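You operate a simulated robot arm through the tools that you are given. There is no shell and no other tool. Be economical: measure what you need, move in short steps, check, and stop when the job is done.

You run a simulated robot arm. Do the job below in one go: nothing can be reset, and whatever is moved stays where it is left.

TASK
Lift the black pedal, spin the wheel, pull its pin and draw the wheel out to the stop.
Fine: in that order; spin a quarter turn or more; stand the pin in the small wooden holder.

It is judged by the outcome, as a careful person would: the job done as asked, and still so three seconds after it is handed in. It fails if anything else is knocked over, pushed out of place, dropped, spilled or broken.

THE ROBOT
A 7-joint arm with a fingered hand on a trunk, on a base that drives. Base frame: it is fixed to the floor where the robot stands at the start and does not move with it; the origin is under the middle of the robot, x ahead of it, y to its left, z up; the surface under the hand at the start is at about z = 496. Readings come in mm, degrees, newtons and seconds.
Its first joint turns from -166.0 to 166.0 degrees. Places, roughly: black pedal [700, -100, 500]; black wheel (20x20x6 cm) [3600, 6500, 900]; blue pin [750, 2250, 500]; blue thumb screw [800, -700, 600]; blue wheel [2250, 6500, 750]; green pin [1250, 2250, 500]; grey hub [600, -300, 600]; grey wheel [2500, 6500, 750]; orange wheel [2500, 6500, 750]; peg block [700, -500, 500]; wheel on the axle [700, -300, 600]; yellow pin [250, 2250, 500]. Payload 4.7 kg.
Tool frame: the origin (TCP) lies between the finger pads and is the grasp point; the fingertips stand 36 mm ahead of it; z points along the fingers, y is the line along which they close. Largest opening 120 mm; the body of the gripper starts 42 mm behind the TCP. The gripper is a hand of 5 fingers: y runs from the thumb to the fingers, the wrist lies at [-18, -122, -210] in the tool frame, and closing takes about 1.5 s.
Orientation is told as [roll, pitch, yaw] about the base's x, y, z axes, in that order, counted from this pose: with the fingers straight down and the wrist toward the robot, the tool's x, y and z point along [0, 1, 0], [1, 0, 0] and [0, 0, -1] of the base frame.

THE INTERFACE
- The arm moves only by the tool drive_tool. Its argument "moves" is a list that holds one entry, the list of rows, each a list of 7 numbers: the shift along the base's x, y, z in units of 40 mm (1.0 is 40 mm), then the turn, a rotation vector about the base's x, y, z in units of 5 degrees (1.0 is 5 degrees), then the opening in per cent of the stroke, from 0 (shut) to 100 (fully open). In form: [[[x, y, z, wx, wy, wz, jaw], ...]]. A call has 1 to 12 rows; each row shifts and turns the commanded pose from where the row before left it. A call with a number of a shift or a turn outside -1 to 1 is refused whole. Each row takes 0.2 s and may step no farther than 50 mm and 8.6 degrees from the row before; otherwise, or with a gripper value out of range, the whole call is refused. Where a pose cannot be reached the arm comes as near as it can. A force on the tool above 50 N (or 10 N above the force at the start of the call, whichever is more), or a blocked arm, ends the call early, and 0.2 s more pass. The fingers move at their own pace (about 45 mm/s each) and stop on an object; they squeeze with about 22 N. The grip force told is the motor's: it shows also when the fingers shut on nothing. Time passes only in rows, and 0.2 s behind the last, so rows that do not move let the fingers close. It gives the time, the measured TCP pose, the force on the tool (base axes), the opening and the grip force at its end, in the units of the frame above (readings bear some noise), with the torque about the TCP (base axes, N m) and any sound that the robot's microphone picked up.
- Cameras (640 x 400 px; columns grow to the right, rows downward): "scene" is now at [-242.3, 52.3, 1228.3]; the picture's right is [-0.29, -0.96, 0.00], its down [-0.42, 0.13, -0.90] and it looks along [0.86, -0.26, -0.44] (base axes); focal length 250 px, centre (320, 200). "wrist" rides on the gripper at [73, -91, -143] in the tool frame; the picture's right is [-0.80, 0.28, -0.53], its down [-0.53, -0.73, 0.42] and it looks along [-0.27, 0.62, 0.74] (tool axes); focal length 234 px, centre (320, 200). There is no depth. A picture from a camera that has moved, and an enlarged one, comes with that camera's place and axes in the base frame and with its lens.
- snapshot(camera): a new picture of that camera. No time passes.
- steer(legs): drives the robot by 1 to 6 legs, each [ahead, turn to the left] in mm and degrees, along the robot's own axes; the way and the turn of a leg run together, so that a leg with both is an arc; at most 1500 mm and 180 degrees a leg. The arm and the cameras ride along, it lands a little off, and it stops where it bumps. It gives what a move gives.
- set_grasp(shape): the hand has 5 fingers and takes this shape, open, in about a second: jaw (thumb against the fingers, like two jaws); tri (thumb and two fingers); tip (a fingertip pinch); poke (one finger out to press); point (the index stretched); flat (the hand flat); cup (the hand cupped); fist (a fist). The gripper value then closes the fingers along that shape, each until it touches; the sizes above hold for jaw. It gives what a move gives, with no picture.
- pan_tilt(pan, tilt): turns the head with the scene camera to pan (to the left, within 143 degrees either way) and tilt (down, from -29 to 69), counted from straight ahead of the robot. It gives what a move gives.
- enlarge(camera, box): a new picture of the part [left, top, right, bottom] of that camera's present view, enlarged. No time passes.
- hand_in(): hands the job in; it is judged then, once.

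Go step by step. Nothing tells you exact positions but the pictures and the camera data: compare them with the known pose of the tool, close in by small moves and look again before you grip or let go. The budget is 120 turns and 78 pictures, counting those below and the enlarged ones. Unless the task says otherwise, let go and move clear before handing in.

The tools are called by a JSON object that holds its "api" and its "payload". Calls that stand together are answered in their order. drive_tool: Moves the arm, as the interface text tells. Its arguments: {"type":"object","properties":{"moves":{"type":"array","items":{"type":"array","items":{"type":"array","items":{"type":"number"}}}}},"required":["moves"]} The other tools are called the same way: set_grasp (shape) gives the hand a shape; steer (legs) drives the base; pan_tilt (pan, tilt) turns the head that bears the scene camera; snapshot (camera) takes a picture; enlarge (camera, box) takes an enlarged picture of a part of a camera's view; hand_in () hands the job in.

At the start:

```text
t: 0.0
ee_pos: [804.3, -236.3, 877.9]
orientation: [0.0, 0.0, 0.1]
force: [-0.1, 0.3, -0.1]
wrist_torque: [0.04, 0.01, -0.02]
opening: 120.0
gripper_force: 0.1
shape: jaw
robot x, y, heading: [-5.2, -1.1, -0.4]
head pan, tilt: [-17.1, 26.0]
```

scene: 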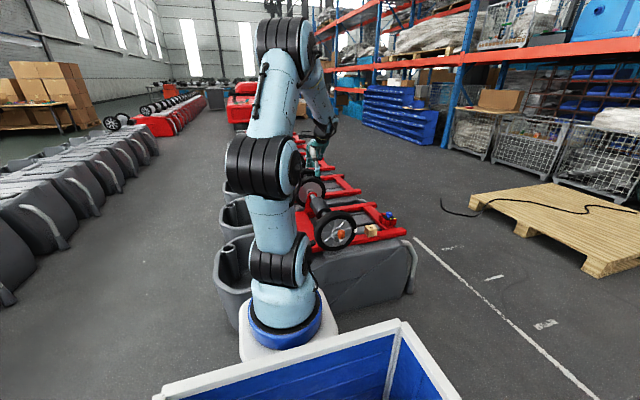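
wrist: 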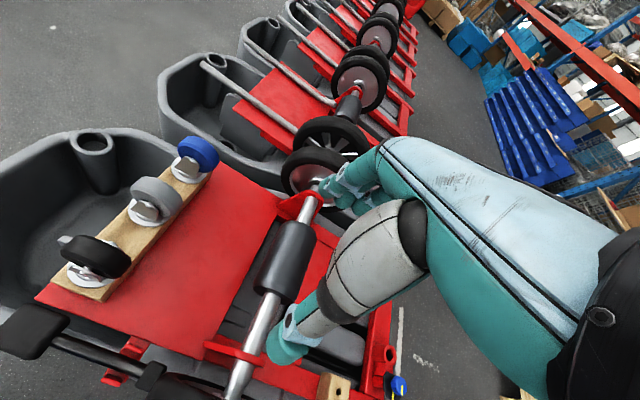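

I see a red cart chassis with an axle and wheels, partly hidden by the arm. I'll look closer at it with both cameras.

{"api": "enlarge", "payload": {"camera": "scene", "box": [260, 160, 430, 270]}}

{"api": "enlarge", "payload": {"camera": "wrist", "box": [0, 200, 420, 400]}}

```text
3.64 times, centred on (345, 215) of scene
camera zoom: at [-242.3, 52.3, 1228.3], right [-0.29, -0.96, 0.0], down [-0.42, 0.13, -0.9], along [0.86, -0.26, -0.44], focal length 910 px, centre (229, 146)
```

zoom: 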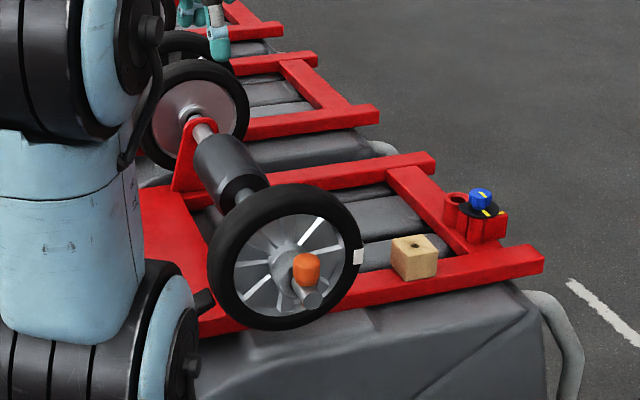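

```text
1.52 times, centred on (210, 300) of wrist
camera zoom: at [713.2, -164.5, 1019.8], right [0.28, -0.8, 0.53], down [-0.73, -0.53, -0.42], along [0.62, -0.27, -0.74], focal length 357 px, centre (488, 48)
```

zoom: 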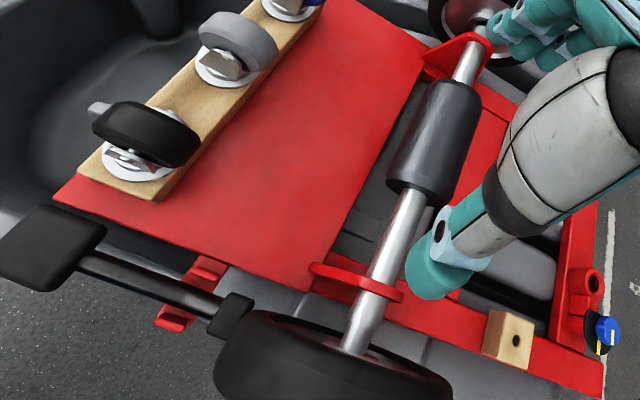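

The wheel faces the robot, with the orange pin upright in the axle end and the pedal to its left. I'll pull the hand back towards the robot to see the front of the wheel from the wrist.

{"api": "drive_tool", "payload": {"moves": [[[-1, 0, 0, 0, 0, 0, 100], [-1, 0, 0, 0, 0, 0, 100], [-1, 0, 0, 0, 0, 0, 100], [-1, 0, 0, 0, 0, 0, 100], [-1, 0, 0, 0, 0, 0, 100], [-1, 0, 0, 0, 0, 0, 100], [-1, 0, 0, 0, 0, 0, 100], [0, 0, 0, 0, 0, 0, 100]]]}}

{"api": "snapshot", "payload": {"camera": "wrist"}}

{"api": "snapshot", "payload": {"camera": "scene"}}

```text
t: 1.8
ee_pos: [525.0, -236.3, 876.9]
orientation: [0.0, 0.0, 0.0]
force: [-0.5, -0.3, 0.6]
wrist_torque: [-0.02, 0.0, 0.01]
opening: 119.8
gripper_force: 0.0
shape: jaw
robot x, y, heading: [-0.6, -2.6, 0.1]
head pan, tilt: [-17.1, 26.0]
```

```text
73 pictures are left
camera wrist: at [433.6, -164.8, 1019.3], right [0.28, -0.8, 0.53], down [-0.73, -0.53, -0.42], along [0.62, -0.27, -0.74], focal length 234 px, centre (320, 200)
```

wrist: 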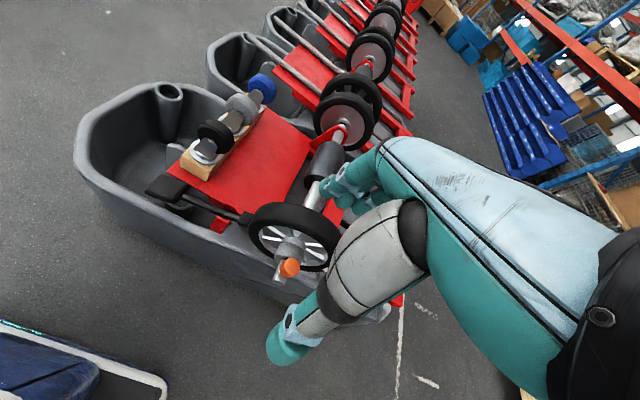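

```text
72 pictures are left
camera scene: at [-242.3, 52.4, 1228.3], right [-0.29, -0.96, 0.0], down [-0.42, 0.13, -0.9], along [0.86, -0.26, -0.44], focal length 250 px, centre (320, 200)
```

scene: 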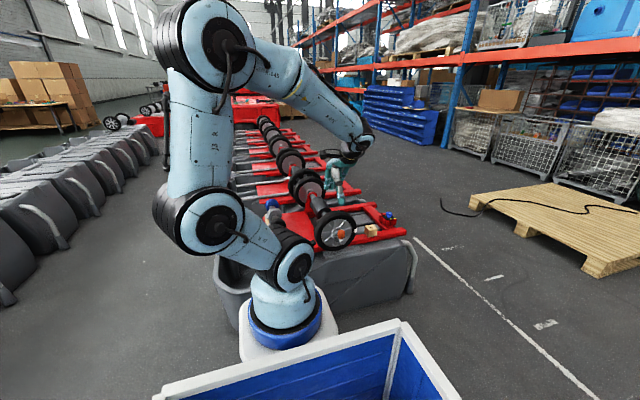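

The wrist now shows pedal, wheel and pin. I'll enlarge both views for triangulation.

{"api": "enlarge", "payload": {"camera": "wrist", "box": [130, 130, 370, 290]}}

{"api": "enlarge", "payload": {"camera": "scene", "box": [255, 175, 415, 275]}}

```text
2.50 times, centred on (250, 210) of wrist
camera zoom: at [433.6, -164.8, 1019.3], right [0.28, -0.8, 0.53], down [-0.73, -0.53, -0.42], along [0.62, -0.27, -0.74], focal length 585 px, centre (495, 175)
```

zoom: 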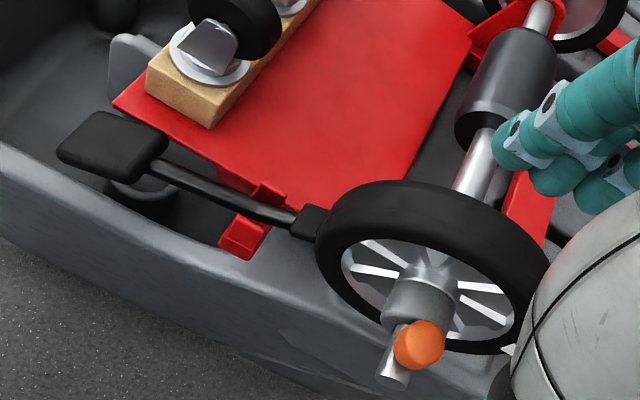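

```text
4.00 times, centred on (335, 225) of scene
camera zoom: at [-242.3, 52.4, 1228.3], right [-0.29, -0.96, 0.0], down [-0.42, 0.13, -0.9], along [0.86, -0.26, -0.44], focal length 1001 px, centre (260, 100)
```

zoom: 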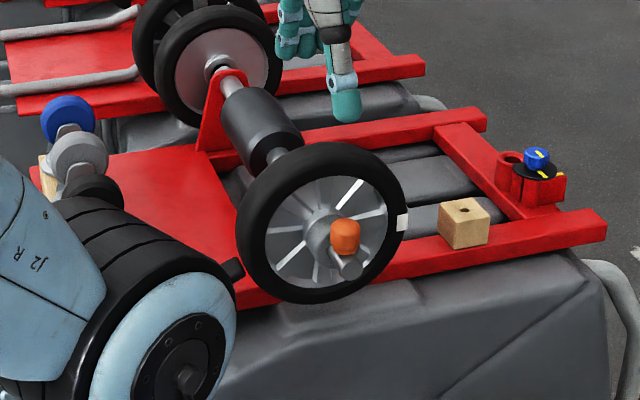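

The orange pin cap triangulates to about (587,-298,631) and the pedal pad to about (668,-26,486). I'll move the open hand above the pad, staying high, and look.

{"api": "drive_tool", "payload": {"moves": [[[0.6, 0.875, -0.5, 0, 0, 0, 100], [0.6, 0.875, -0.5, 0, 0, 0, 100], [0.6, 0.875, -0.5, 0, 0, 0, 100], [0.6, 0.875, -0.5, 0, 0, 0, 100], [0.6, 0.875, -0.5, 0, 0, 0, 100], [0.6, 0.875, -0.5, 0, 0, 0, 100], [0, 0, 0, 0, 0, 0, 100]]]}}

{"api": "snapshot", "payload": {"camera": "wrist"}}

{"api": "snapshot", "payload": {"camera": "scene"}}

```text
t: 3.4
ee_pos: [669.3, -26.0, 755.9]
orientation: [0.1, 0.0, 0.1]
force: [-0.3, 0.2, -0.5]
wrist_torque: [0.02, 0.01, -0.02]
opening: 119.9
gripper_force: 0.0
shape: jaw
robot x, y, heading: [-0.7, 0.1, 0.1]
head pan, tilt: [-17.1, 26.0]
```

```text
69 pictures are left
camera wrist: at [578.5, 45.8, 898.3], right [0.28, -0.8, 0.53], down [-0.73, -0.53, -0.42], along [0.62, -0.27, -0.74], focal length 234 px, centre (320, 200)
```

wrist: 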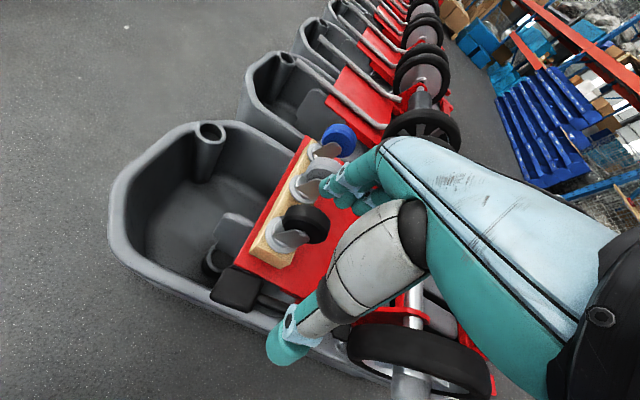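

```text
68 pictures are left
camera scene: at [-242.3, 52.4, 1228.3], right [-0.29, -0.96, 0.0], down [-0.42, 0.13, -0.9], along [0.86, -0.26, -0.44], focal length 250 px, centre (320, 200)
```

scene: 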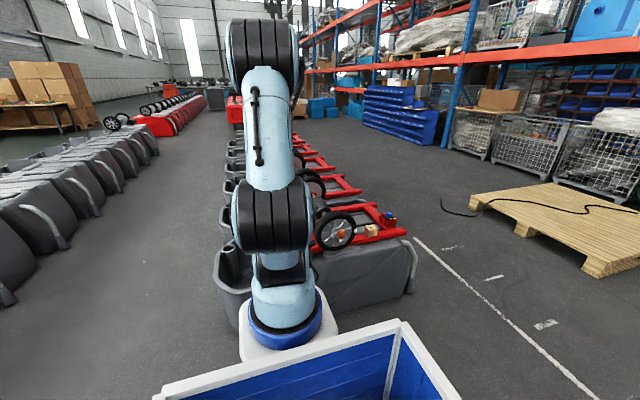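

The pad estimate is consistent from here. Zooming in on it to judge size and clearances.

{"api": "enlarge", "payload": {"camera": "wrist", "box": [170, 220, 370, 370]}}

```text
2.67 times, centred on (270, 295) of wrist
camera zoom: at [578.5, 45.8, 898.3], right [0.28, -0.8, 0.53], down [-0.73, -0.53, -0.42], along [0.62, -0.27, -0.74], focal length 624 px, centre (453, -53)
```

zoom: 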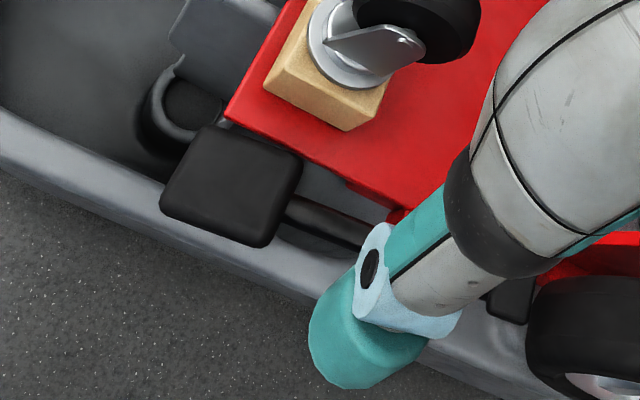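

The pad is about 50×62 mm centred at (671,-26). I need to know how high the tub rim stands beside it, so I'll view it from lower and nearer the robot.

{"api": "drive_tool", "payload": {"moves": [[[-0.45, -0.45, -0.9, 0, 0, 0, 100], [-0.45, -0.45, -0.9, 0, 0, 0, 100], [-0.45, -0.45, -0.9, 0, 0, 0, 100], [-0.45, -0.45, -0.9, 0, 0, 0, 100], [0, 0, 0, 0, 0, 0, 100]]]}}

{"api": "enlarge", "payload": {"camera": "wrist", "box": [120, 120, 360, 280]}}

```text
t: 4.6
ee_pos: [596.1, -99.0, 612.9]
orientation: [0.0, 0.1, -0.1]
force: [0.1, 0.3, 0.1]
wrist_torque: [0.0, 0.02, -0.02]
opening: 120.1
gripper_force: 0.2
shape: jaw
robot x, y, heading: [0.8, -1.1, 0.4]
head pan, tilt: [-17.1, 26.0]
```

```text
2.50 times, centred on (240, 200) of wrist
camera zoom: at [505.8, -26.3, 755.1], right [0.28, -0.8, 0.52], down [-0.73, -0.53, -0.42], along [0.62, -0.27, -0.74], focal length 585 px, centre (520, 200)
```

zoom: 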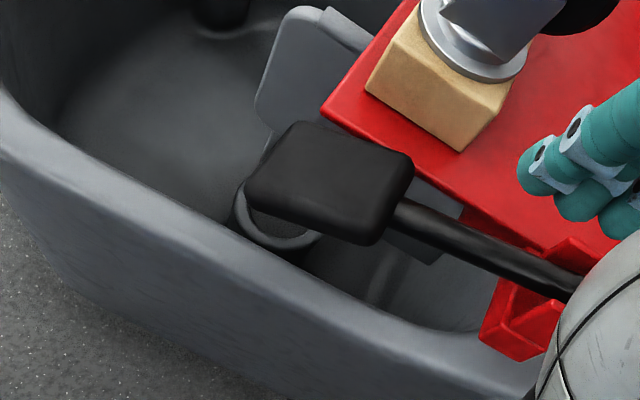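

The tub rim is well below the pad, but the red plate sits flush behind it, so a top-down pinch won't fit. I'll tilt the hand forward about 70° so that the thumb can go under the pad from the robot side and lift it.

{"api": "drive_tool", "payload": {"moves": [[[-0.3, 0.6, 0.4, 0, 0, 0, 100], [-0.3, 0.6, 0.4, 0, 0, 0, 100], [-0.3, 0.6, 0.4, 0, -1, 0, 100], [0, 0, 0, 0, -1, 0, 100], [0, 0, 0, 0, -1, 0, 100], [0, 0, 0, 0, -1, 0, 100], [0, 0, 0, 0, -1, 0, 100], [0, 0, 0, 0, -1, 0, 100], [0, 0, 0, 0, -1, 0, 100], [0, 0, 0, 0, -1, 0, 100], [0, 0, 0, 0, 0, 0, 100]]]}}

{"api": "snapshot", "payload": {"camera": "wrist"}}

{"api": "snapshot", "payload": {"camera": "scene"}}

```text
t: 6.4
ee_pos: [623.3, -55.1, 761.5]
orientation: [-5.9, -39.7, 3.3]
force: [0.1, 0.2, 0.5]
wrist_torque: [-0.03, -0.03, -0.04]
opening: 119.7
gripper_force: 0.2
shape: jaw
robot x, y, heading: [1.4, -1.5, -0.1]
head pan, tilt: [-17.1, 26.0]
stopped in row 9: the arm was blocked; the commanded pose is now the measured one
```

```text
65 pictures are left
camera wrist: at [461.5, 22.2, 806.2], right [-0.13, -0.75, 0.64], down [-0.29, -0.59, -0.75], along [0.95, -0.29, -0.15], focal length 234 px, centre (320, 200)
```

wrist: 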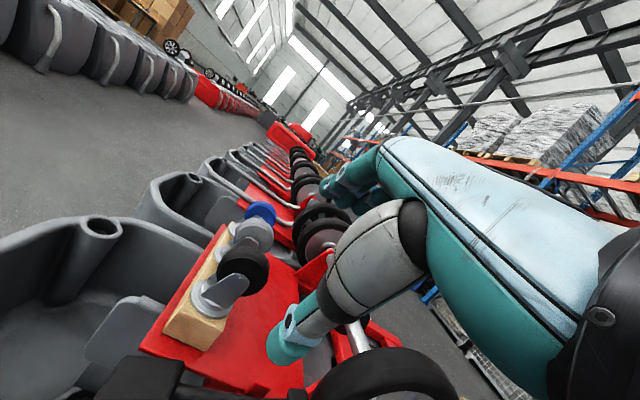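

```text
64 pictures are left
camera scene: at [-242.3, 52.4, 1228.3], right [-0.29, -0.96, 0.0], down [-0.42, 0.13, -0.9], along [0.86, -0.26, -0.44], focal length 250 px, centre (320, 200)
```

scene: 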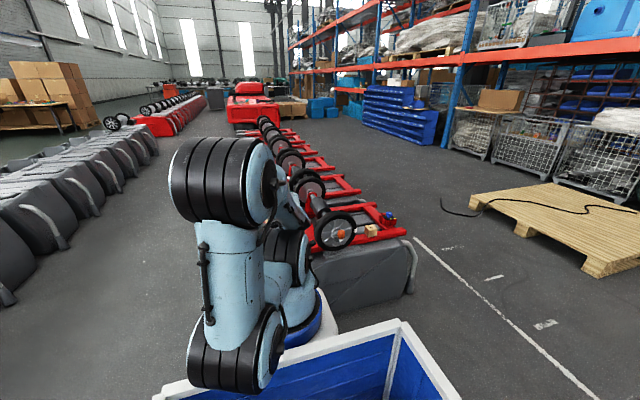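

The arm folded up too tightly this close. I'll back the base 200 mm for room, since nothing of the setup is attached to the hand.

{"api": "steer", "payload": {"legs": [[-200, 0]]}}

{"api": "snapshot", "payload": {"camera": "scene"}}

```text
t: 8.0
ee_pos: [423.1, -55.3, 761.6]
orientation: [-5.9, -39.8, 3.3]
force: [-1.4, -0.5, -0.1]
wrist_torque: [0.01, 0.02, 0.02]
opening: 120.1
gripper_force: 0.2
shape: jaw
robot x, y, heading: [-197.1, -1.8, 0.2]
head pan, tilt: [-17.1, 26.0]
```

```text
63 pictures are left
camera scene: at [-441.8, 52.9, 1228.3], right [-0.29, -0.96, 0.0], down [-0.42, 0.13, -0.9], along [0.86, -0.26, -0.44], focal length 250 px, centre (320, 200)
```

scene: 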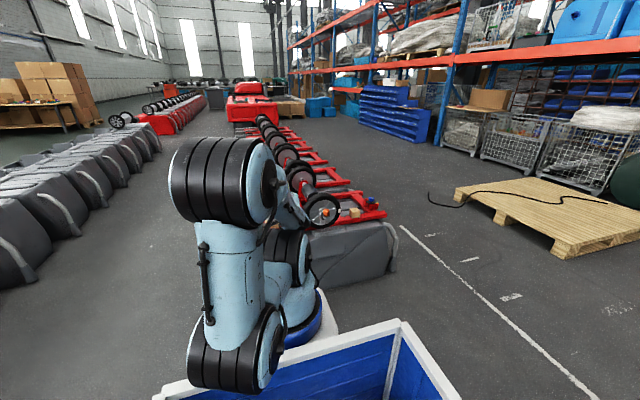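

Now I'll extend forward, straighten the small roll/yaw error, then continue tilting.

{"api": "drive_tool", "payload": {"moves": [[[1, 0, -0.4, 0.4, 0, -0.2, 100], [1, 0, -0.4, 0.4, 0, -0.2, 100], [1, 0.2, -0.4, 0.4, 0, -0.2, 100], [1, 0.2, -0.4, 0, 0, 0, 100], [0.3, 0.3, -0.4, 0, -1, 0, 100], [0, 0, -0.4, 0, -1, 0, 100], [0, 0, -0.4, 0, -1, 0, 100], [0, 0, -0.4, 0, -1, 0, 100], [0, 0, 0, 0, -1, 0, 100], [0, 0, 0, 0, -1, 0, 100], [0, 0, 0, 0, 0, 0, 100]]]}}

{"api": "snapshot", "payload": {"camera": "wrist"}}

{"api": "snapshot", "payload": {"camera": "scene"}}

```text
t: 10.4
ee_pos: [599.4, -110.7, 671.0]
orientation: [12.2, -69.1, -13.4]
force: [0.0, -0.1, -1.0]
wrist_torque: [-0.04, -0.01, 0.02]
opening: 119.6
gripper_force: 0.0
shape: jaw
out of reach, approached as far as the arm can: row 3, 4, 5, 6, 7, 8, 9, 10
robot x, y, heading: [-199.8, -3.1, 0.0]
head pan, tilt: [-17.1, 26.0]
```

```text
62 pictures are left
camera wrist: at [436.8, -31.5, 640.4], right [-0.42, -0.82, 0.38], down [0.13, -0.47, -0.87], along [0.9, -0.32, 0.3], focal length 234 px, centre (320, 200)
```

wrist: 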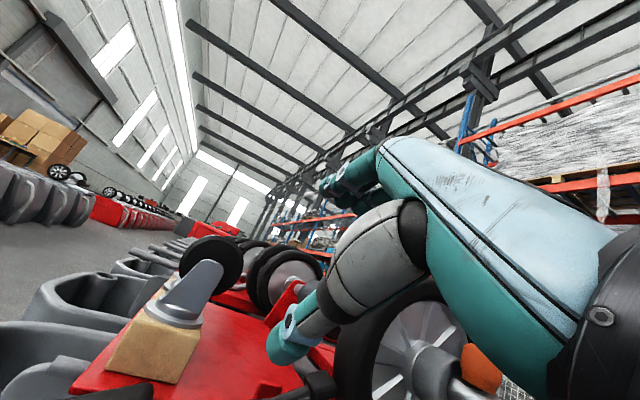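

```text
61 pictures are left
camera scene: at [-441.8, 52.8, 1228.3], right [-0.29, -0.96, 0.0], down [-0.42, 0.13, -0.9], along [0.86, -0.26, -0.44], focal length 250 px, centre (320, 200)
```

scene: 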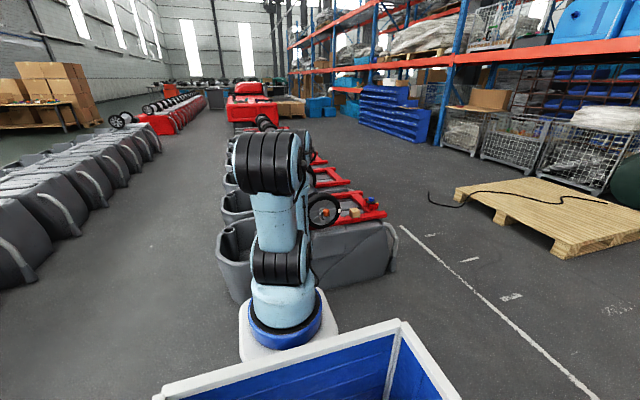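

The wrist can't bend that far with the thumb underneath. Flipping the hand (thumb on top, fingers under) suits the wrist better, so I'll back off, undo the tilt, then roll the hand over.

{"api": "drive_tool", "payload": {"moves": [[[-0.4, 0.3, 0.5, 0, 1, 0, 100], [-0.4, 0.3, 0.5, 0, 1, 0, 100], [-0.4, 0.3, 0.5, 0, 1, 0, 100], [-0.4, 0.3, 0.5, 0, 1, 0, 100], [0, 0.3, 0, 0, 1, 0, 100], [0, 0, 0, 0, 1, 0, 100], [0, 0, 0, 0, 1, 0, 100], [0, 0, 0, 0, 1, 0, 100], [0, 0, 0, 0, 0, 0, 100]]]}}

```text
t: 12.4
ee_pos: [537.3, -56.3, 756.0]
orientation: [1.0, -29.6, -4.0]
force: [0.0, 0.6, -0.3]
wrist_torque: [0.02, -0.02, 0.01]
opening: 120.2
gripper_force: 0.1
shape: jaw
out of reach, approached as far as the arm can: row 1
robot x, y, heading: [-202.2, 2.0, -0.4]
head pan, tilt: [-17.1, 26.0]
```

Now rolling the hand about its own axis, first half.

{"api": "drive_tool", "payload": {"moves": [[[0, 0, 0, 1, 0, -1, 100], [0, 0, 0, 1, 0, -1, 100], [0, 0, 0, 1, 0, -1, 100], [0, 0, 0, 1, 0, -1, 100], [0, 0, 0, 1, 0, -1, 100], [0, 0, 0, 1, 0, -1, 100], [0, 0, 0, 1, 0, -1, 100], [0, 0, 0, 1, 0, -1, 100], [0, 0, 0, 1, 0, -1, 100], [0, 0, 0, 1, 0, -1, 100], [0, 0, 0, 1, 0, -1, 100], [0, 0, 0, 1, 0, -1, 100]]]}}

{"api": "snapshot", "payload": {"camera": "scene"}}

```text
t: 15.0
ee_pos: [505.4, -119.5, 769.8]
orientation: [42.3, 4.4, -67.3]
force: [0.2, -0.5, -0.2]
wrist_torque: [0.0, 0.01, -0.01]
opening: 120.4
gripper_force: 0.0
shape: jaw
out of reach, approached as far as the arm can: row 2, 3, 4, 5, 6, 7, 9
robot x, y, heading: [-201.3, 2.6, -0.0]
head pan, tilt: [-17.1, 26.0]
```

```text
60 pictures are left
camera scene: at [-441.8, 52.9, 1228.3], right [-0.29, -0.96, 0.0], down [-0.42, 0.13, -0.9], along [0.86, -0.26, -0.44], focal length 250 px, centre (320, 200)
```

scene: 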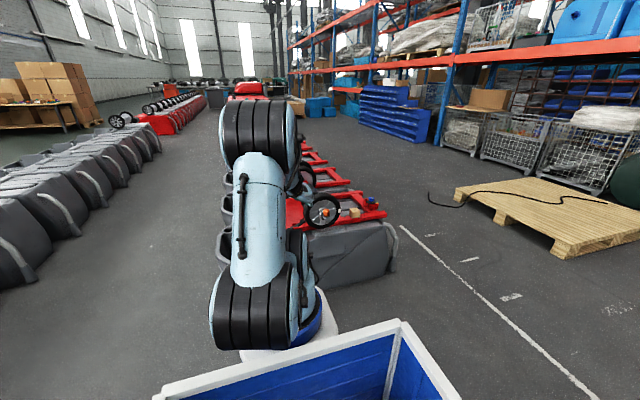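

About halfway and reachable again. Continue the roll.

{"api": "drive_tool", "payload": {"moves": [[[0, 0, 0, 1, 0, -1, 100], [0, 0, 0, 1, 0, -1, 100], [0, 0, 0, 1, 0, -1, 100], [0, 0, 0, 1, 0, -1, 100], [0, 0, 0, 1, 0, -1, 100], [0, 0, 0, 1, 0, -1, 100], [0, 0, 0, 1, 0, -1, 100], [0, 0, 0, 1, 0, -1, 100], [0, 0, 0, 1, 0, -1, 100], [0, 0, 0, 1, 0, -1, 100], [0, 0, 0, 1, 0, -1, 100], [0, 0, 0, 1, 0, -1, 100]]]}}

{"api": "snapshot", "payload": {"camera": "scene"}}

{"api": "snapshot", "payload": {"camera": "wrist"}}

```text
t: 17.6
ee_pos: [506.6, -118.1, 770.1]
orientation: [29.8, 58.4, -136.5]
force: [-0.8, 0.2, -0.4]
wrist_torque: [0.01, 0.03, 0.0]
opening: 120.0
gripper_force: 0.1
shape: jaw
out of reach, approached as far as the arm can: row 12
robot x, y, heading: [-197.0, 0.2, -0.3]
head pan, tilt: [-17.1, 26.0]
```

```text
59 pictures are left
camera scene: at [-441.8, 52.9, 1228.3], right [-0.29, -0.96, 0.0], down [-0.42, 0.13, -0.9], along [0.86, -0.26, -0.44], focal length 250 px, centre (320, 200)
```

scene: 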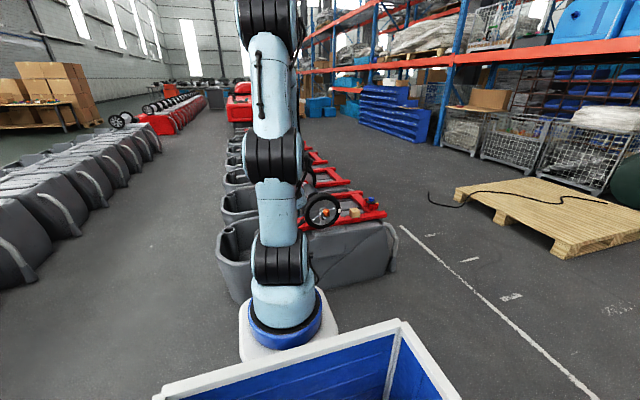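

```text
58 pictures are left
camera wrist: at [437.1, -174.3, 931.5], right [-0.8, 0.56, -0.21], down [0.5, 0.82, 0.29], along [0.34, 0.13, -0.93], focal length 234 px, centre (320, 200)
```

wrist: 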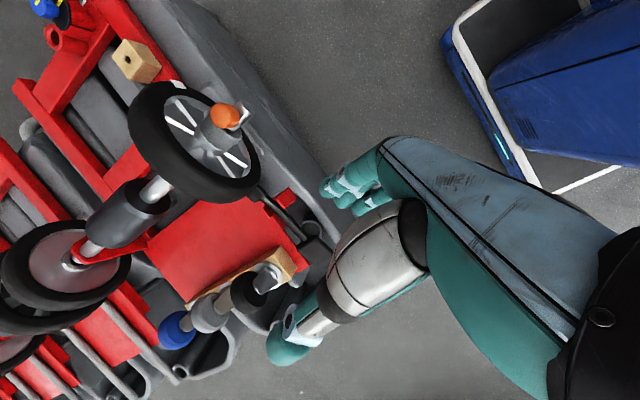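

The hand is now nearly flipped: fingers below, pointing forward. I'll finish the roll and line up with the pad's y, still short of it.

{"api": "drive_tool", "payload": {"moves": [[[0.1, 0.4, -0.4, 0.8, 0.14, -0.8, 100], [0.1, 0.4, -0.4, 0.8, 0.14, -0.8, 100], [0.1, 0.4, -0.4, 0.8, 0.14, -0.8, 100], [0.1, 0.4, -0.4, 0.8, 0.14, -0.8, 100], [0.1, 0.4, -0.4, 0.8, 0.14, -0.8, 100], [0, 0, 0, 0, 0, 0, 100]]]}}

{"api": "snapshot", "payload": {"camera": "wrist"}}

```text
t: 19.0
ee_pos: [524.0, -39.5, 690.2]
orientation: [-10.5, 60.7, 168.0]
force: [0.3, 0.5, 0.7]
wrist_torque: [0.02, 0.03, -0.02]
opening: 120.2
gripper_force: 0.0
shape: jaw
robot x, y, heading: [-201.7, -2.1, 0.1]
head pan, tilt: [-17.1, 26.0]
```

```text
57 pictures are left
camera wrist: at [439.8, -121.6, 831.8], right [-0.56, 0.83, 0.08], down [0.75, 0.46, 0.48], along [0.36, 0.33, -0.87], focal length 234 px, centre (320, 200)
```

wrist: 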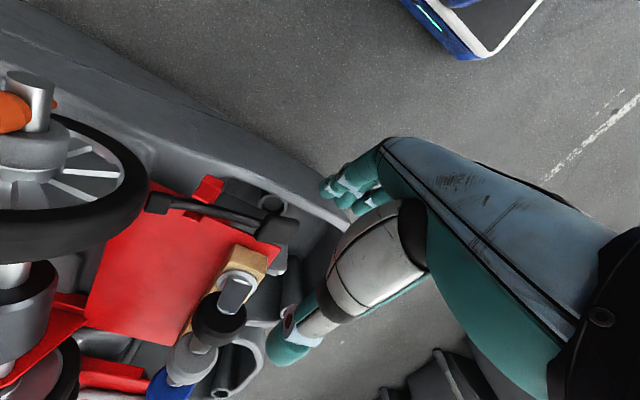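

Good pose: fingers underneath, reached exactly. I'll level it out a bit more (about 15°) and go down in front of the pad, then look.

{"api": "drive_tool", "payload": {"moves": [[[0, 0.1, -0.7, 0, -1, 0, 100], [0, 0.1, -0.7, 0, -1, 0, 100], [0, 0.1, -0.7, 0, -1, 0, 100], [0, 0, -0.7, 0, 0, 0, 100], [0, 0, 0, 0, 0, 0, 100]]]}}

{"api": "snapshot", "payload": {"camera": "wrist"}}

{"api": "snapshot", "payload": {"camera": "scene"}}

```text
t: 20.2
ee_pos: [526.3, -27.3, 578.0]
orientation: [-22.2, 75.2, 157.1]
force: [0.8, -1.1, 0.0]
wrist_torque: [-0.01, -0.01, 0.01]
opening: 119.9
gripper_force: 0.1
shape: jaw
robot x, y, heading: [-201.3, -1.4, -0.0]
head pan, tilt: [-17.1, 26.0]
```

```text
56 pictures are left
camera wrist: at [407.0, -109.1, 693.3], right [-0.56, 0.83, -0.07], down [0.6, 0.46, 0.66], along [0.58, 0.33, -0.75], focal length 234 px, centre (320, 200)
```

wrist: 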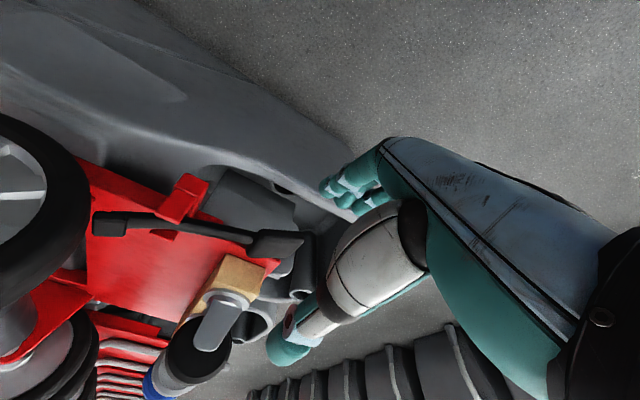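

```text
55 pictures are left
camera scene: at [-441.8, 52.9, 1228.3], right [-0.29, -0.96, 0.0], down [-0.42, 0.13, -0.9], along [0.86, -0.26, -0.44], focal length 250 px, centre (320, 200)
```

scene: 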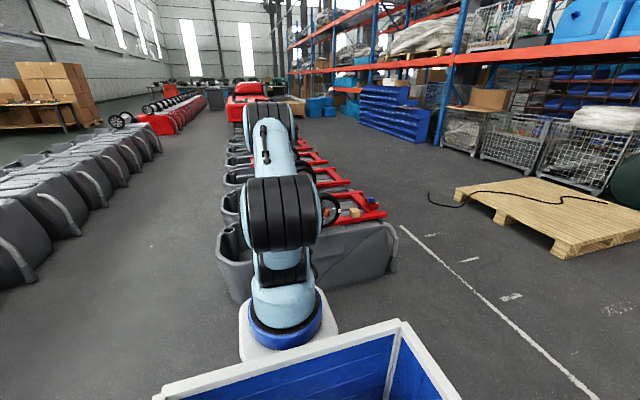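

The pad still computes to (671,-25,490) and the rim is far below it. I'll lower to z≈508 and advance the fingers under the pad.

{"api": "drive_tool", "payload": {"moves": [[[0, 0, -0.9, 0, 0, 0, 100], [0, 0, -0.85, 0, 0, 0, 100], [0.8, 0, 0, 0, 0, 0, 100], [0.8, 0, 0, 0, 0, 0, 100], [0.8, 0, 0, 0, 0, 0, 100], [0, 0, 0, 0, 0, 0, 100]]]}}

{"api": "snapshot", "payload": {"camera": "wrist"}}

```text
t: 21.6
ee_pos: [621.4, -27.0, 508.5]
orientation: [-22.2, 75.1, 157.1]
force: [1.4, 0.0, 0.0]
wrist_torque: [0.0, 0.0, 0.0]
opening: 120.1
gripper_force: 0.0
shape: jaw
robot x, y, heading: [-201.9, -3.4, -0.1]
head pan, tilt: [-17.1, 26.0]
```

```text
54 pictures are left
camera wrist: at [503.2, -109.1, 622.7], right [-0.56, 0.83, -0.07], down [0.6, 0.46, 0.66], along [0.58, 0.33, -0.75], focal length 234 px, centre (320, 200)
```

wrist: 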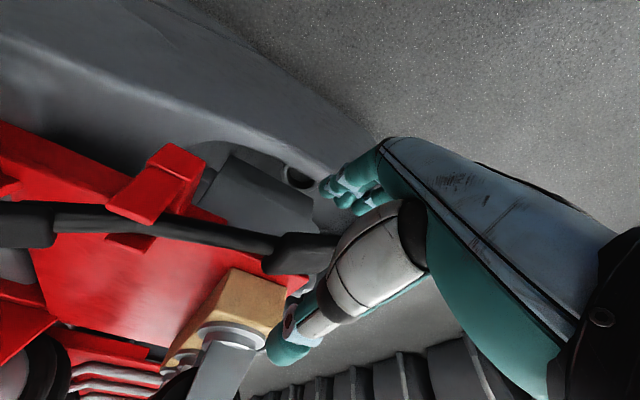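

The pad lies between the fingers (below) and thumb (above). Advancing another 35 mm.

{"api": "drive_tool", "payload": {"moves": [[[0.45, 0, 0, 0, 0, 0, 100], [0.45, 0, 0, 0, 0, 0, 100], [0, 0, 0, 0, 0, 0, 100]]]}}

{"api": "enlarge", "payload": {"camera": "wrist", "box": [160, 130, 440, 380]}}

```text
t: 22.4
ee_pos: [657.5, -27.0, 507.0]
orientation: [-22.3, 75.2, 157.1]
force: [0.0, -0.6, 0.4]
wrist_torque: [0.02, -0.01, -0.02]
opening: 120.0
gripper_force: 0.0
shape: jaw
robot x, y, heading: [-200.4, -0.6, -0.4]
head pan, tilt: [-17.1, 26.0]
```

```text
1.60 times, centred on (300, 255) of wrist
camera zoom: at [538.8, -109.0, 622.4], right [-0.56, 0.83, -0.07], down [0.6, 0.46, 0.66], along [0.58, 0.33, -0.75], focal length 375 px, centre (352, 112)
```

zoom: 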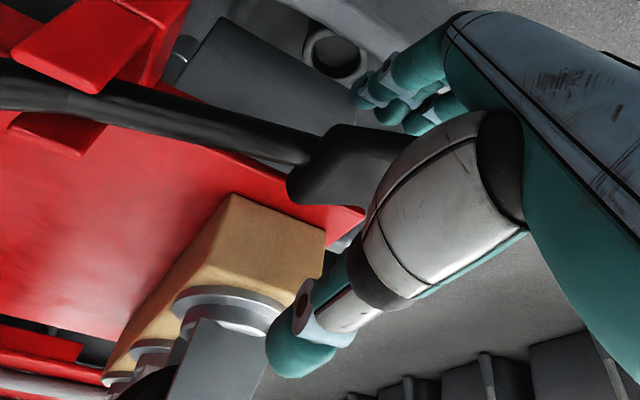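

The fingertips overlap the pad's near edge only slightly. I'll advance 10 mm and partly close, so the fingers come up close beneath the pad.

{"api": "drive_tool", "payload": {"moves": [[[0.3, 0, 0, 0, 0, 0, 80], [0, 0, 0, 0, 0, 0, 65], [0, 0, 0, 0, 0, 0, 55], [0, 0, 0, 0, 0, 0, 55], [0, 0, 0, 0, 0, 0, 55]]]}}

{"api": "enlarge", "payload": {"camera": "wrist", "box": [160, 130, 440, 380]}}

```text
t: 23.6
ee_pos: [671.3, -26.5, 507.7]
orientation: [-22.3, 75.2, 157.0]
force: [0.3, 0.5, -1.0]
wrist_torque: [0.02, 0.01, 0.02]
opening: 66.7
gripper_force: 0.0
shape: jaw
robot x, y, heading: [-198.2, 4.4, -0.1]
head pan, tilt: [-17.1, 26.0]
```

```text
1.60 times, centred on (300, 255) of wrist
camera zoom: at [550.9, -108.8, 622.7], right [-0.56, 0.83, -0.07], down [0.6, 0.46, 0.66], along [0.58, 0.33, -0.75], focal length 375 px, centre (352, 112)
```

zoom: 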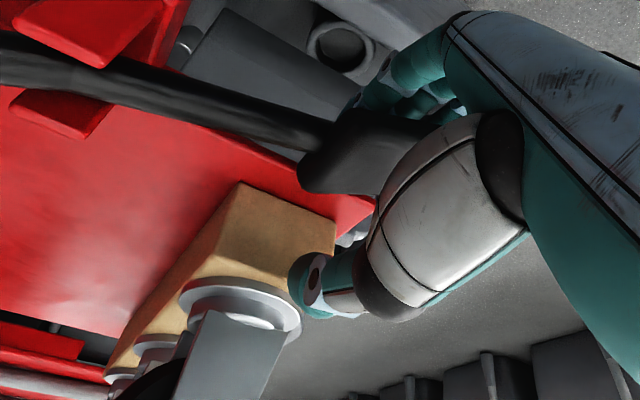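

The fingers are tucked under the pad. Lifting in small steps while watching the force.

{"api": "drive_tool", "payload": {"moves": [[[0, 0, 0.25, 0, 0, 0, 55], [0, 0, 0.25, 0, 0, 0, 55], [0, 0, 0.25, 0, 0, 0, 55], [0, 0, 0, 0, 0, 0, 55]]]}}

{"api": "enlarge", "payload": {"camera": "wrist", "box": [160, 130, 440, 380]}}

```text
t: 24.6
ee_pos: [669.7, -27.4, 536.3]
orientation: [-22.0, 75.1, 157.2]
force: [-2.6, 13.4, -2.0]
wrist_torque: [0.51, 0.16, 0.24]
opening: 67.1
gripper_force: 0.1
shape: jaw
robot x, y, heading: [-201.8, -2.6, -0.1]
head pan, tilt: [-17.1, 26.0]
```

```text
1.60 times, centred on (300, 255) of wrist
camera zoom: at [551.3, -109.1, 652.3], right [-0.56, 0.83, -0.07], down [0.6, 0.46, 0.66], along [0.57, 0.33, -0.75], focal length 375 px, centre (352, 112)
```

zoom: 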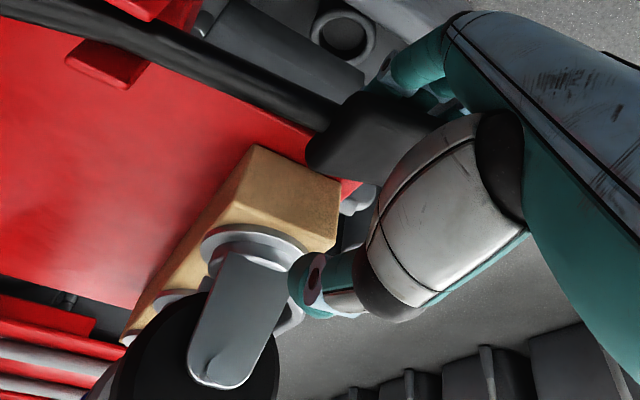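

Contact made and the pad is rising with the hand, with a mild sideways push. I'll ease toward +y slightly and keep lifting.

{"api": "drive_tool", "payload": {"moves": [[[-0.05, 0.1, 0.2, 0, 0, 0, 55], [0, 0.05, 0.25, 0, 0, 0, 55], [0, 0, 0.25, 0, 0, 0, 55], [0, 0, 0, 0, 0, 0, 55]]]}}

{"api": "snapshot", "payload": {"camera": "wrist"}}

```text
t: 25.6
ee_pos: [668.0, -21.5, 565.9]
orientation: [-22.2, 75.1, 157.1]
force: [0.4, 0.9, -0.4]
wrist_torque: [0.0, 0.0, -0.02]
opening: 66.5
gripper_force: 0.0
shape: jaw
robot x, y, heading: [-202.9, 4.0, -0.2]
head pan, tilt: [-17.1, 26.0]
```

```text
50 pictures are left
camera wrist: at [549.1, -104.1, 680.6], right [-0.56, 0.83, -0.07], down [0.6, 0.46, 0.66], along [0.58, 0.33, -0.75], focal length 234 px, centre (320, 200)
```

wrist: 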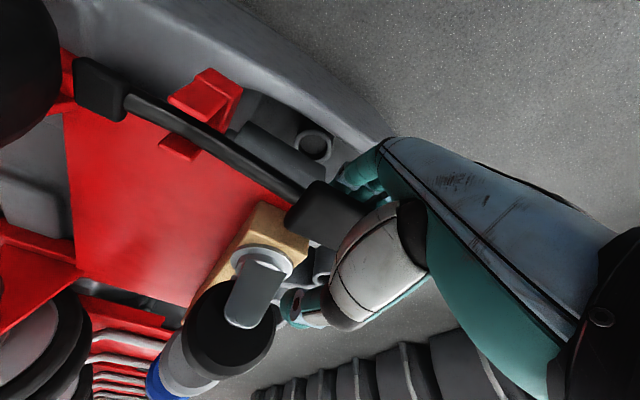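

The pad has risen to about z 536 and there's no load now, so it may have latched. I'll lift a bit more to feel for a stop.

{"api": "drive_tool", "payload": {"moves": [[[-0.05, 0, 0.2, 0, 0, 0, 55], [-0.05, 0, 0.2, 0, 0, 0, 55], [0, 0, 0.1, 0, 0, 0, 55], [0, 0, 0, 0, 0, 0, 55]]]}}

{"api": "snapshot", "payload": {"camera": "wrist"}}

```text
t: 26.6
ee_pos: [663.3, -21.7, 583.0]
orientation: [-21.8, 75.0, 157.5]
force: [20.7, -0.5, -33.5]
wrist_torque: [-0.32, -1.22, -0.15]
opening: 73.8
gripper_force: 0.0
shape: jaw
robot x, y, heading: [-200.3, -2.2, 0.2]
head pan, tilt: [-17.1, 26.0]
```

```text
49 pictures are left
camera wrist: at [545.0, -103.5, 698.4], right [-0.56, 0.83, -0.06], down [0.6, 0.46, 0.66], along [0.57, 0.33, -0.75], focal length 234 px, centre (320, 200)
```

wrist: 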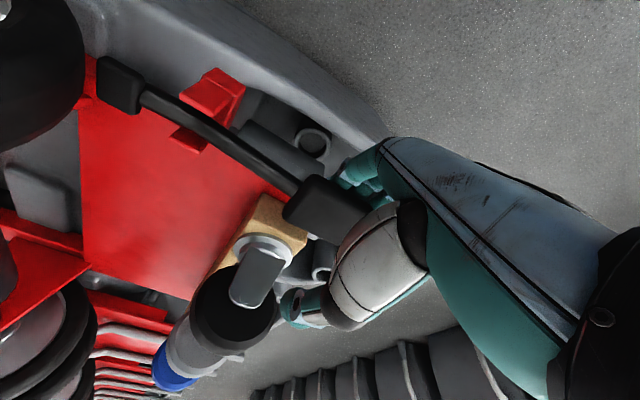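

That is the stop (33 N downward). I'll relax down a bit and withdraw straight back, then check that the pedal stays up.

{"api": "drive_tool", "payload": {"moves": [[[0, 0, -0.3, 0, 0, 0, 55], [0, 0, -0.2, 0, 0, 0, 80], [-0.3, 0, -0.1, 0, 0, 0, 100], [-0.8, 0, 0, 0, 0, 0, 100], [-0.8, 0, 0, 0, 0, 0, 100], [-0.8, 0, 0, 0, 0, 0, 100], [0, 0, 0, 0, 0, 0, 100]]]}}

{"api": "snapshot", "payload": {"camera": "wrist"}}

```text
t: 28.2
ee_pos: [555.1, -21.8, 561.9]
orientation: [-22.1, 75.2, 157.2]
force: [0.3, -0.4, 1.1]
wrist_torque: [-0.03, 0.0, -0.03]
opening: 120.1
gripper_force: 0.0
shape: jaw
robot x, y, heading: [-197.9, -2.3, -0.2]
head pan, tilt: [-17.1, 26.0]
```

```text
48 pictures are left
camera wrist: at [436.2, -103.7, 676.8], right [-0.56, 0.83, -0.07], down [0.6, 0.46, 0.66], along [0.58, 0.33, -0.75], focal length 234 px, centre (320, 200)
```

wrist: 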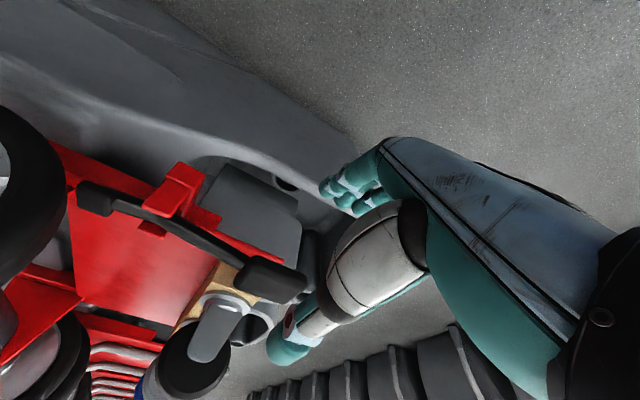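

The pedal stays up (pad at z≈542). Next I'll raise the hand and roll it back to fingers-down for the wheel and pin.

{"api": "drive_tool", "payload": {"moves": [[[0, 0, 1, 0, 1, 0, 100], [0, 0, 1, 0, 1, 0, 100], [0, 0, 1, 0, 1, 0, 100], [0, 0, 1, -0.8, -0.14, 0.8, 100], [0, 0, 1, -0.8, -0.14, 0.8, 100], [0, 0, 1, -0.8, -0.14, 0.8, 100], [0, 0, 0, -0.8, -0.14, 0.8, 100], [0, 0, 0, -0.8, -0.14, 0.8, 100], [0, 0, 0, -1, 0, 1, 100], [0, 0, 0, -1, 0, 1, 100], [0, 0, 0, -1, 0, 1, 100], [0, 0, 0, -1, 0, 1, 100]]]}}

{"api": "drive_tool", "payload": {"moves": [[[0, 0, 0, -1, 0, 1, 100], [0, 0, 0, -1, 0, 1, 100], [0, 0, 0, -1, 0, 1, 100], [0, 0, 0, -1, 0, 1, 100], [0, 0, 0, -1, 0, 1, 100], [0, 0, 0, -1, 0, 1, 100], [0, 0, 0, -1, 0, 1, 100], [0, 0, 0, -1, 0, 1, 100], [0, 0, 0, -1, 0, 1, 100], [0, 0, 0, -1, 0, 1, 100], [0, 0, 0, -1, 0, 1, 100], [0, 0, 0, -1, 0, 1, 100]]]}}

{"api": "drive_tool", "payload": {"moves": [[[0, 0, 0, -1, 0, 1, 100], [0, 0, 0, -1, 0, 1, 100], [0, 0, 0, -1, 0, 1, 100], [0, 0, 0, -1, 0, 1, 100], [0, 0, 0, -1, 0, 1, 100], [0, 0, 0, -1, 0, 1, 100], [0, 0, 0, -1, 0, 1, 100], [0, 0, 0, -1, 0, 1, 100], [0, 0, 0, 0, 0, 0, 100]]]}}

{"api": "snapshot", "payload": {"camera": "scene"}}

```text
t: 30.8
ee_pos: [555.0, -15.1, 794.5]
orientation: [41.5, 45.2, -110.7]
force: [-0.2, 0.7, 0.3]
wrist_torque: [0.01, 0.0, 0.03]
opening: 119.7
gripper_force: 0.0
shape: jaw
out of reach, approached as far as the arm can: row 5, 7, 8
robot x, y, heading: [-199.1, -0.4, -0.0]
head pan, tilt: [-17.1, 26.0]
```

```text
t: 33.4
ee_pos: [555.5, -14.5, 794.8]
orientation: [31.1, -10.9, -48.6]
force: [0.1, -1.2, -0.9]
wrist_torque: [0.01, -0.02, 0.02]
opening: 120.2
gripper_force: 0.0
shape: jaw
robot x, y, heading: [-200.4, 1.7, -0.2]
head pan, tilt: [-17.1, 26.0]
```

```text
t: 35.4
ee_pos: [552.0, -1.7, 794.7]
orientation: [-5.3, -24.4, 1.5]
force: [0.7, 0.3, 0.0]
wrist_torque: [-0.03, 0.03, -0.01]
opening: 120.0
gripper_force: 0.1
shape: jaw
out of reach, approached as far as the arm can: row 7, 8
robot x, y, heading: [-200.4, 1.6, 0.1]
head pan, tilt: [-17.1, 26.0]
```

```text
47 pictures are left
camera scene: at [-441.8, 53.0, 1228.3], right [-0.29, -0.96, 0.0], down [-0.42, 0.13, -0.9], along [0.86, -0.26, -0.44], focal length 250 px, centre (320, 200)
```

scene: 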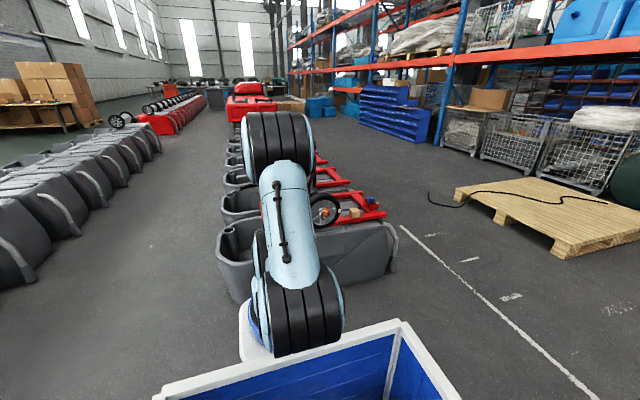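

Now straighten to fingers-down and move sideways to view the wheel from above.

{"api": "drive_tool", "payload": {"moves": [[[0, -0.9, 0.3, 0.2, 1, 0, 100], [0, -0.9, 0.3, 0.2, 1, 0, 100], [0, -0.9, 0.3, 0.2, 1, 0, 100], [0, -0.9, 0, 0.2, 1, 0, 100], [0, -0.9, 0, 0.2, 0.9, 0, 100], [0, -0.9, 0, 0, 0, 0, 100], [0, 0, 0, 0, 0, 0, 100]]]}}

{"api": "snapshot", "payload": {"camera": "wrist"}}

{"api": "enlarge", "payload": {"camera": "scene", "box": [270, 180, 410, 270]}}

```text
t: 37.0
ee_pos: [554.8, -224.2, 831.3]
orientation: [0.2, -1.7, 4.0]
force: [-0.6, 0.4, -0.3]
wrist_torque: [0.01, -0.04, 0.01]
opening: 120.0
gripper_force: 0.0
shape: jaw
robot x, y, heading: [-199.4, 1.6, -0.1]
head pan, tilt: [-17.1, 26.0]
```

```text
46 pictures are left
camera wrist: at [455.6, -158.7, 971.9], right [0.32, -0.79, 0.53], down [-0.68, -0.58, -0.45], along [0.66, -0.22, -0.72], focal length 234 px, centre (320, 200)
```

wrist: 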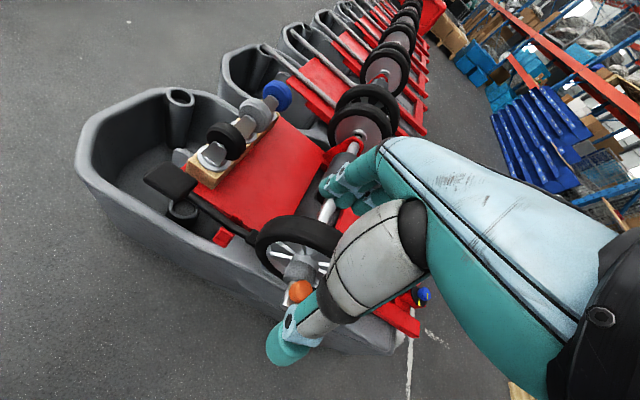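

```text
4.44 times, centred on (340, 225) of scene
camera zoom: at [-441.7, 52.7, 1228.4], right [-0.29, -0.96, 0.0], down [-0.42, 0.13, -0.9], along [0.86, -0.26, -0.44], focal length 1112 px, centre (231, 89)
```

zoom: 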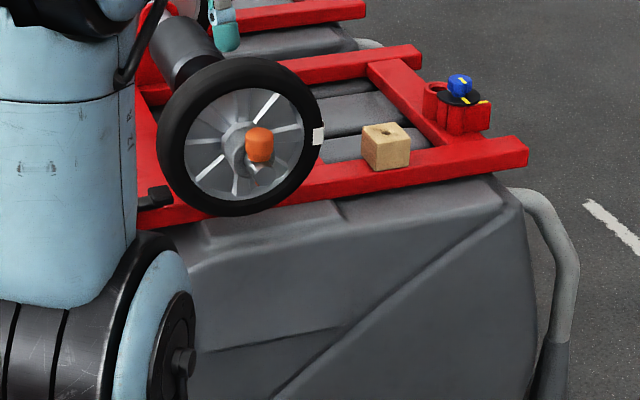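

I'll zoom the wrist view on the wheel to pin down its front face, tread and the cap.

{"api": "enlarge", "payload": {"camera": "wrist", "box": [220, 180, 370, 320]}}

```text
2.86 times, centred on (295, 250) of wrist
camera zoom: at [455.6, -158.7, 971.9], right [0.32, -0.79, 0.53], down [-0.68, -0.58, -0.45], along [0.66, -0.22, -0.72], focal length 669 px, centre (391, 57)
```

zoom: 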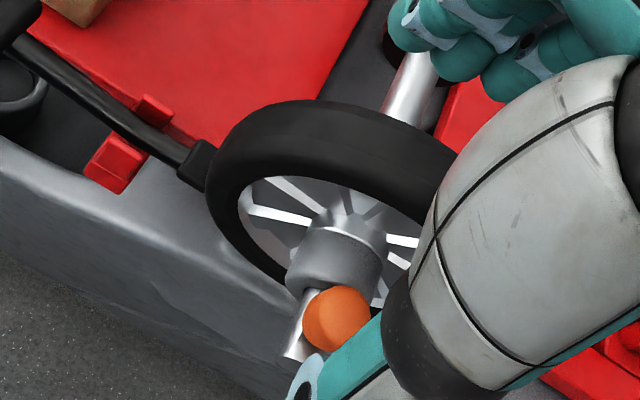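

The wheel works out to centre (y≈-293, z≈608), radius ≈95, x≈616–666. I'll pinch the tire between thumb and fingers and turn it in strokes, starting with the hand tilted 30° on the left side.

{"api": "drive_tool", "payload": {"moves": [[[0.36, 0.09, -0.25, -1, 0.06, -0.13, 85], [0.36, 0.09, -0.25, -1, 0.06, -0.13, 85], [0.36, 0.09, -0.25, -1, 0.06, -0.13, 85], [0.36, 0.09, -0.25, -1, 0.06, -0.13, 85], [0.36, 0.09, -0.25, -1, 0.06, -0.13, 85], [0.36, 0.09, -0.25, -1, 0.06, -0.13, 85], [0, 0, 0, 0, 0, 0, 85]]]}}

{"api": "snapshot", "payload": {"camera": "wrist"}}

{"api": "enlarge", "payload": {"camera": "scene", "box": [250, 150, 410, 260]}}

```text
t: 38.6
ee_pos: [642.9, -201.4, 773.3]
orientation: [-29.9, 1.1, 0.2]
force: [-0.2, 0.5, 1.3]
wrist_torque: [-0.01, 0.0, 0.01]
opening: 102.2
gripper_force: 0.1
shape: jaw
robot x, y, heading: [-196.6, -3.9, -0.1]
head pan, tilt: [-17.1, 26.0]
```

```text
43 pictures are left
camera wrist: at [552.5, -68.6, 862.1], right [0.3, -0.43, 0.85], down [-0.73, -0.67, -0.09], along [0.61, -0.6, -0.52], focal length 234 px, centre (320, 200)
```

wrist: 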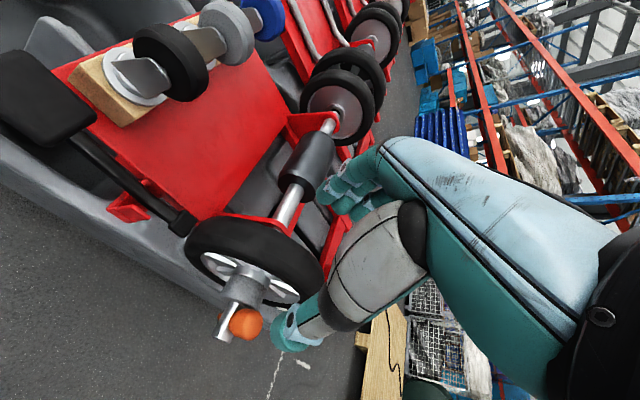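

```text
3.64 times, centred on (330, 205) of scene
camera zoom: at [-441.8, 52.9, 1228.3], right [-0.29, -0.96, 0.0], down [-0.42, 0.13, -0.9], along [0.86, -0.26, -0.44], focal length 910 px, centre (284, 182)
```

zoom: 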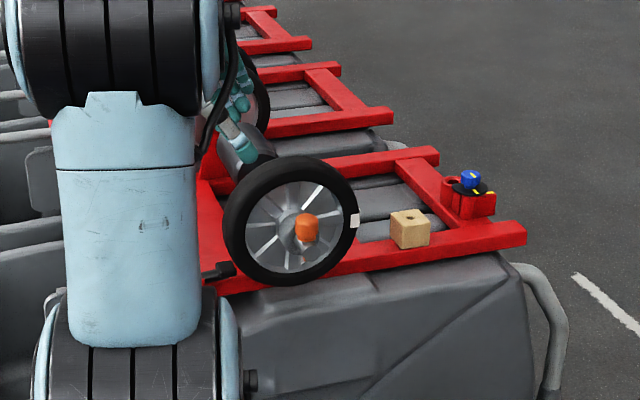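

Aligned. Advance onto the tire at radius ~92 and look before pinching.

{"api": "drive_tool", "payload": {"moves": [[[0, -0.38, -0.71, 0, 0, 0, 85], [0, -0.38, -0.71, 0, 0, 0, 85], [0, -0.38, -0.71, 0, 0, 0, 85], [0, 0, 0, 0, 0, 0, 85]]]}}

{"api": "enlarge", "payload": {"camera": "wrist", "box": [180, 130, 440, 370]}}

{"api": "enlarge", "payload": {"camera": "scene", "box": [270, 160, 390, 260]}}

```text
t: 39.6
ee_pos: [643.2, -246.7, 687.0]
orientation: [-29.8, 1.1, 0.2]
force: [0.1, -0.5, 0.9]
wrist_torque: [0.0, -0.02, -0.02]
opening: 102.2
gripper_force: 0.1
shape: jaw
robot x, y, heading: [-196.7, 0.3, 0.1]
head pan, tilt: [-17.1, 26.0]
```

```text
1.67 times, centred on (310, 250) of wrist
camera zoom: at [553.0, -113.8, 776.6], right [0.3, -0.44, 0.85], down [-0.73, -0.67, -0.09], along [0.61, -0.6, -0.52], focal length 390 px, centre (337, 117)
```

zoom: 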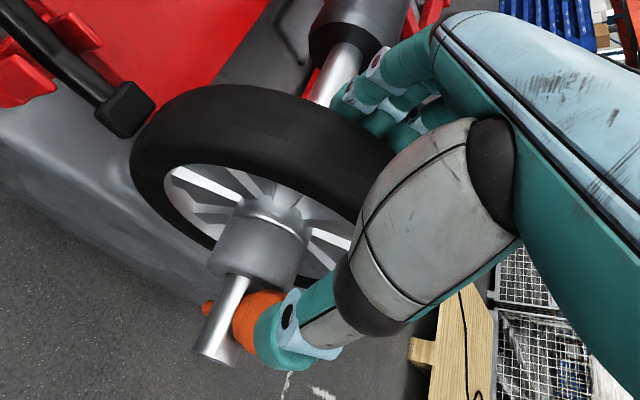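

```text
4.00 times, centred on (330, 210) of scene
camera zoom: at [-441.8, 52.9, 1228.3], right [-0.29, -0.96, 0.0], down [-0.42, 0.13, -0.9], along [0.86, -0.26, -0.44], focal length 1001 px, centre (280, 160)
```

zoom: 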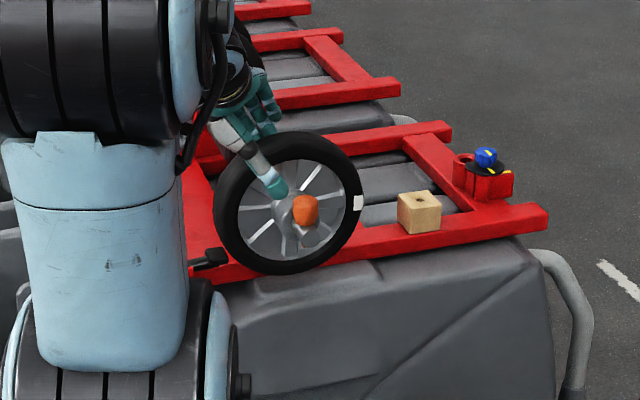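

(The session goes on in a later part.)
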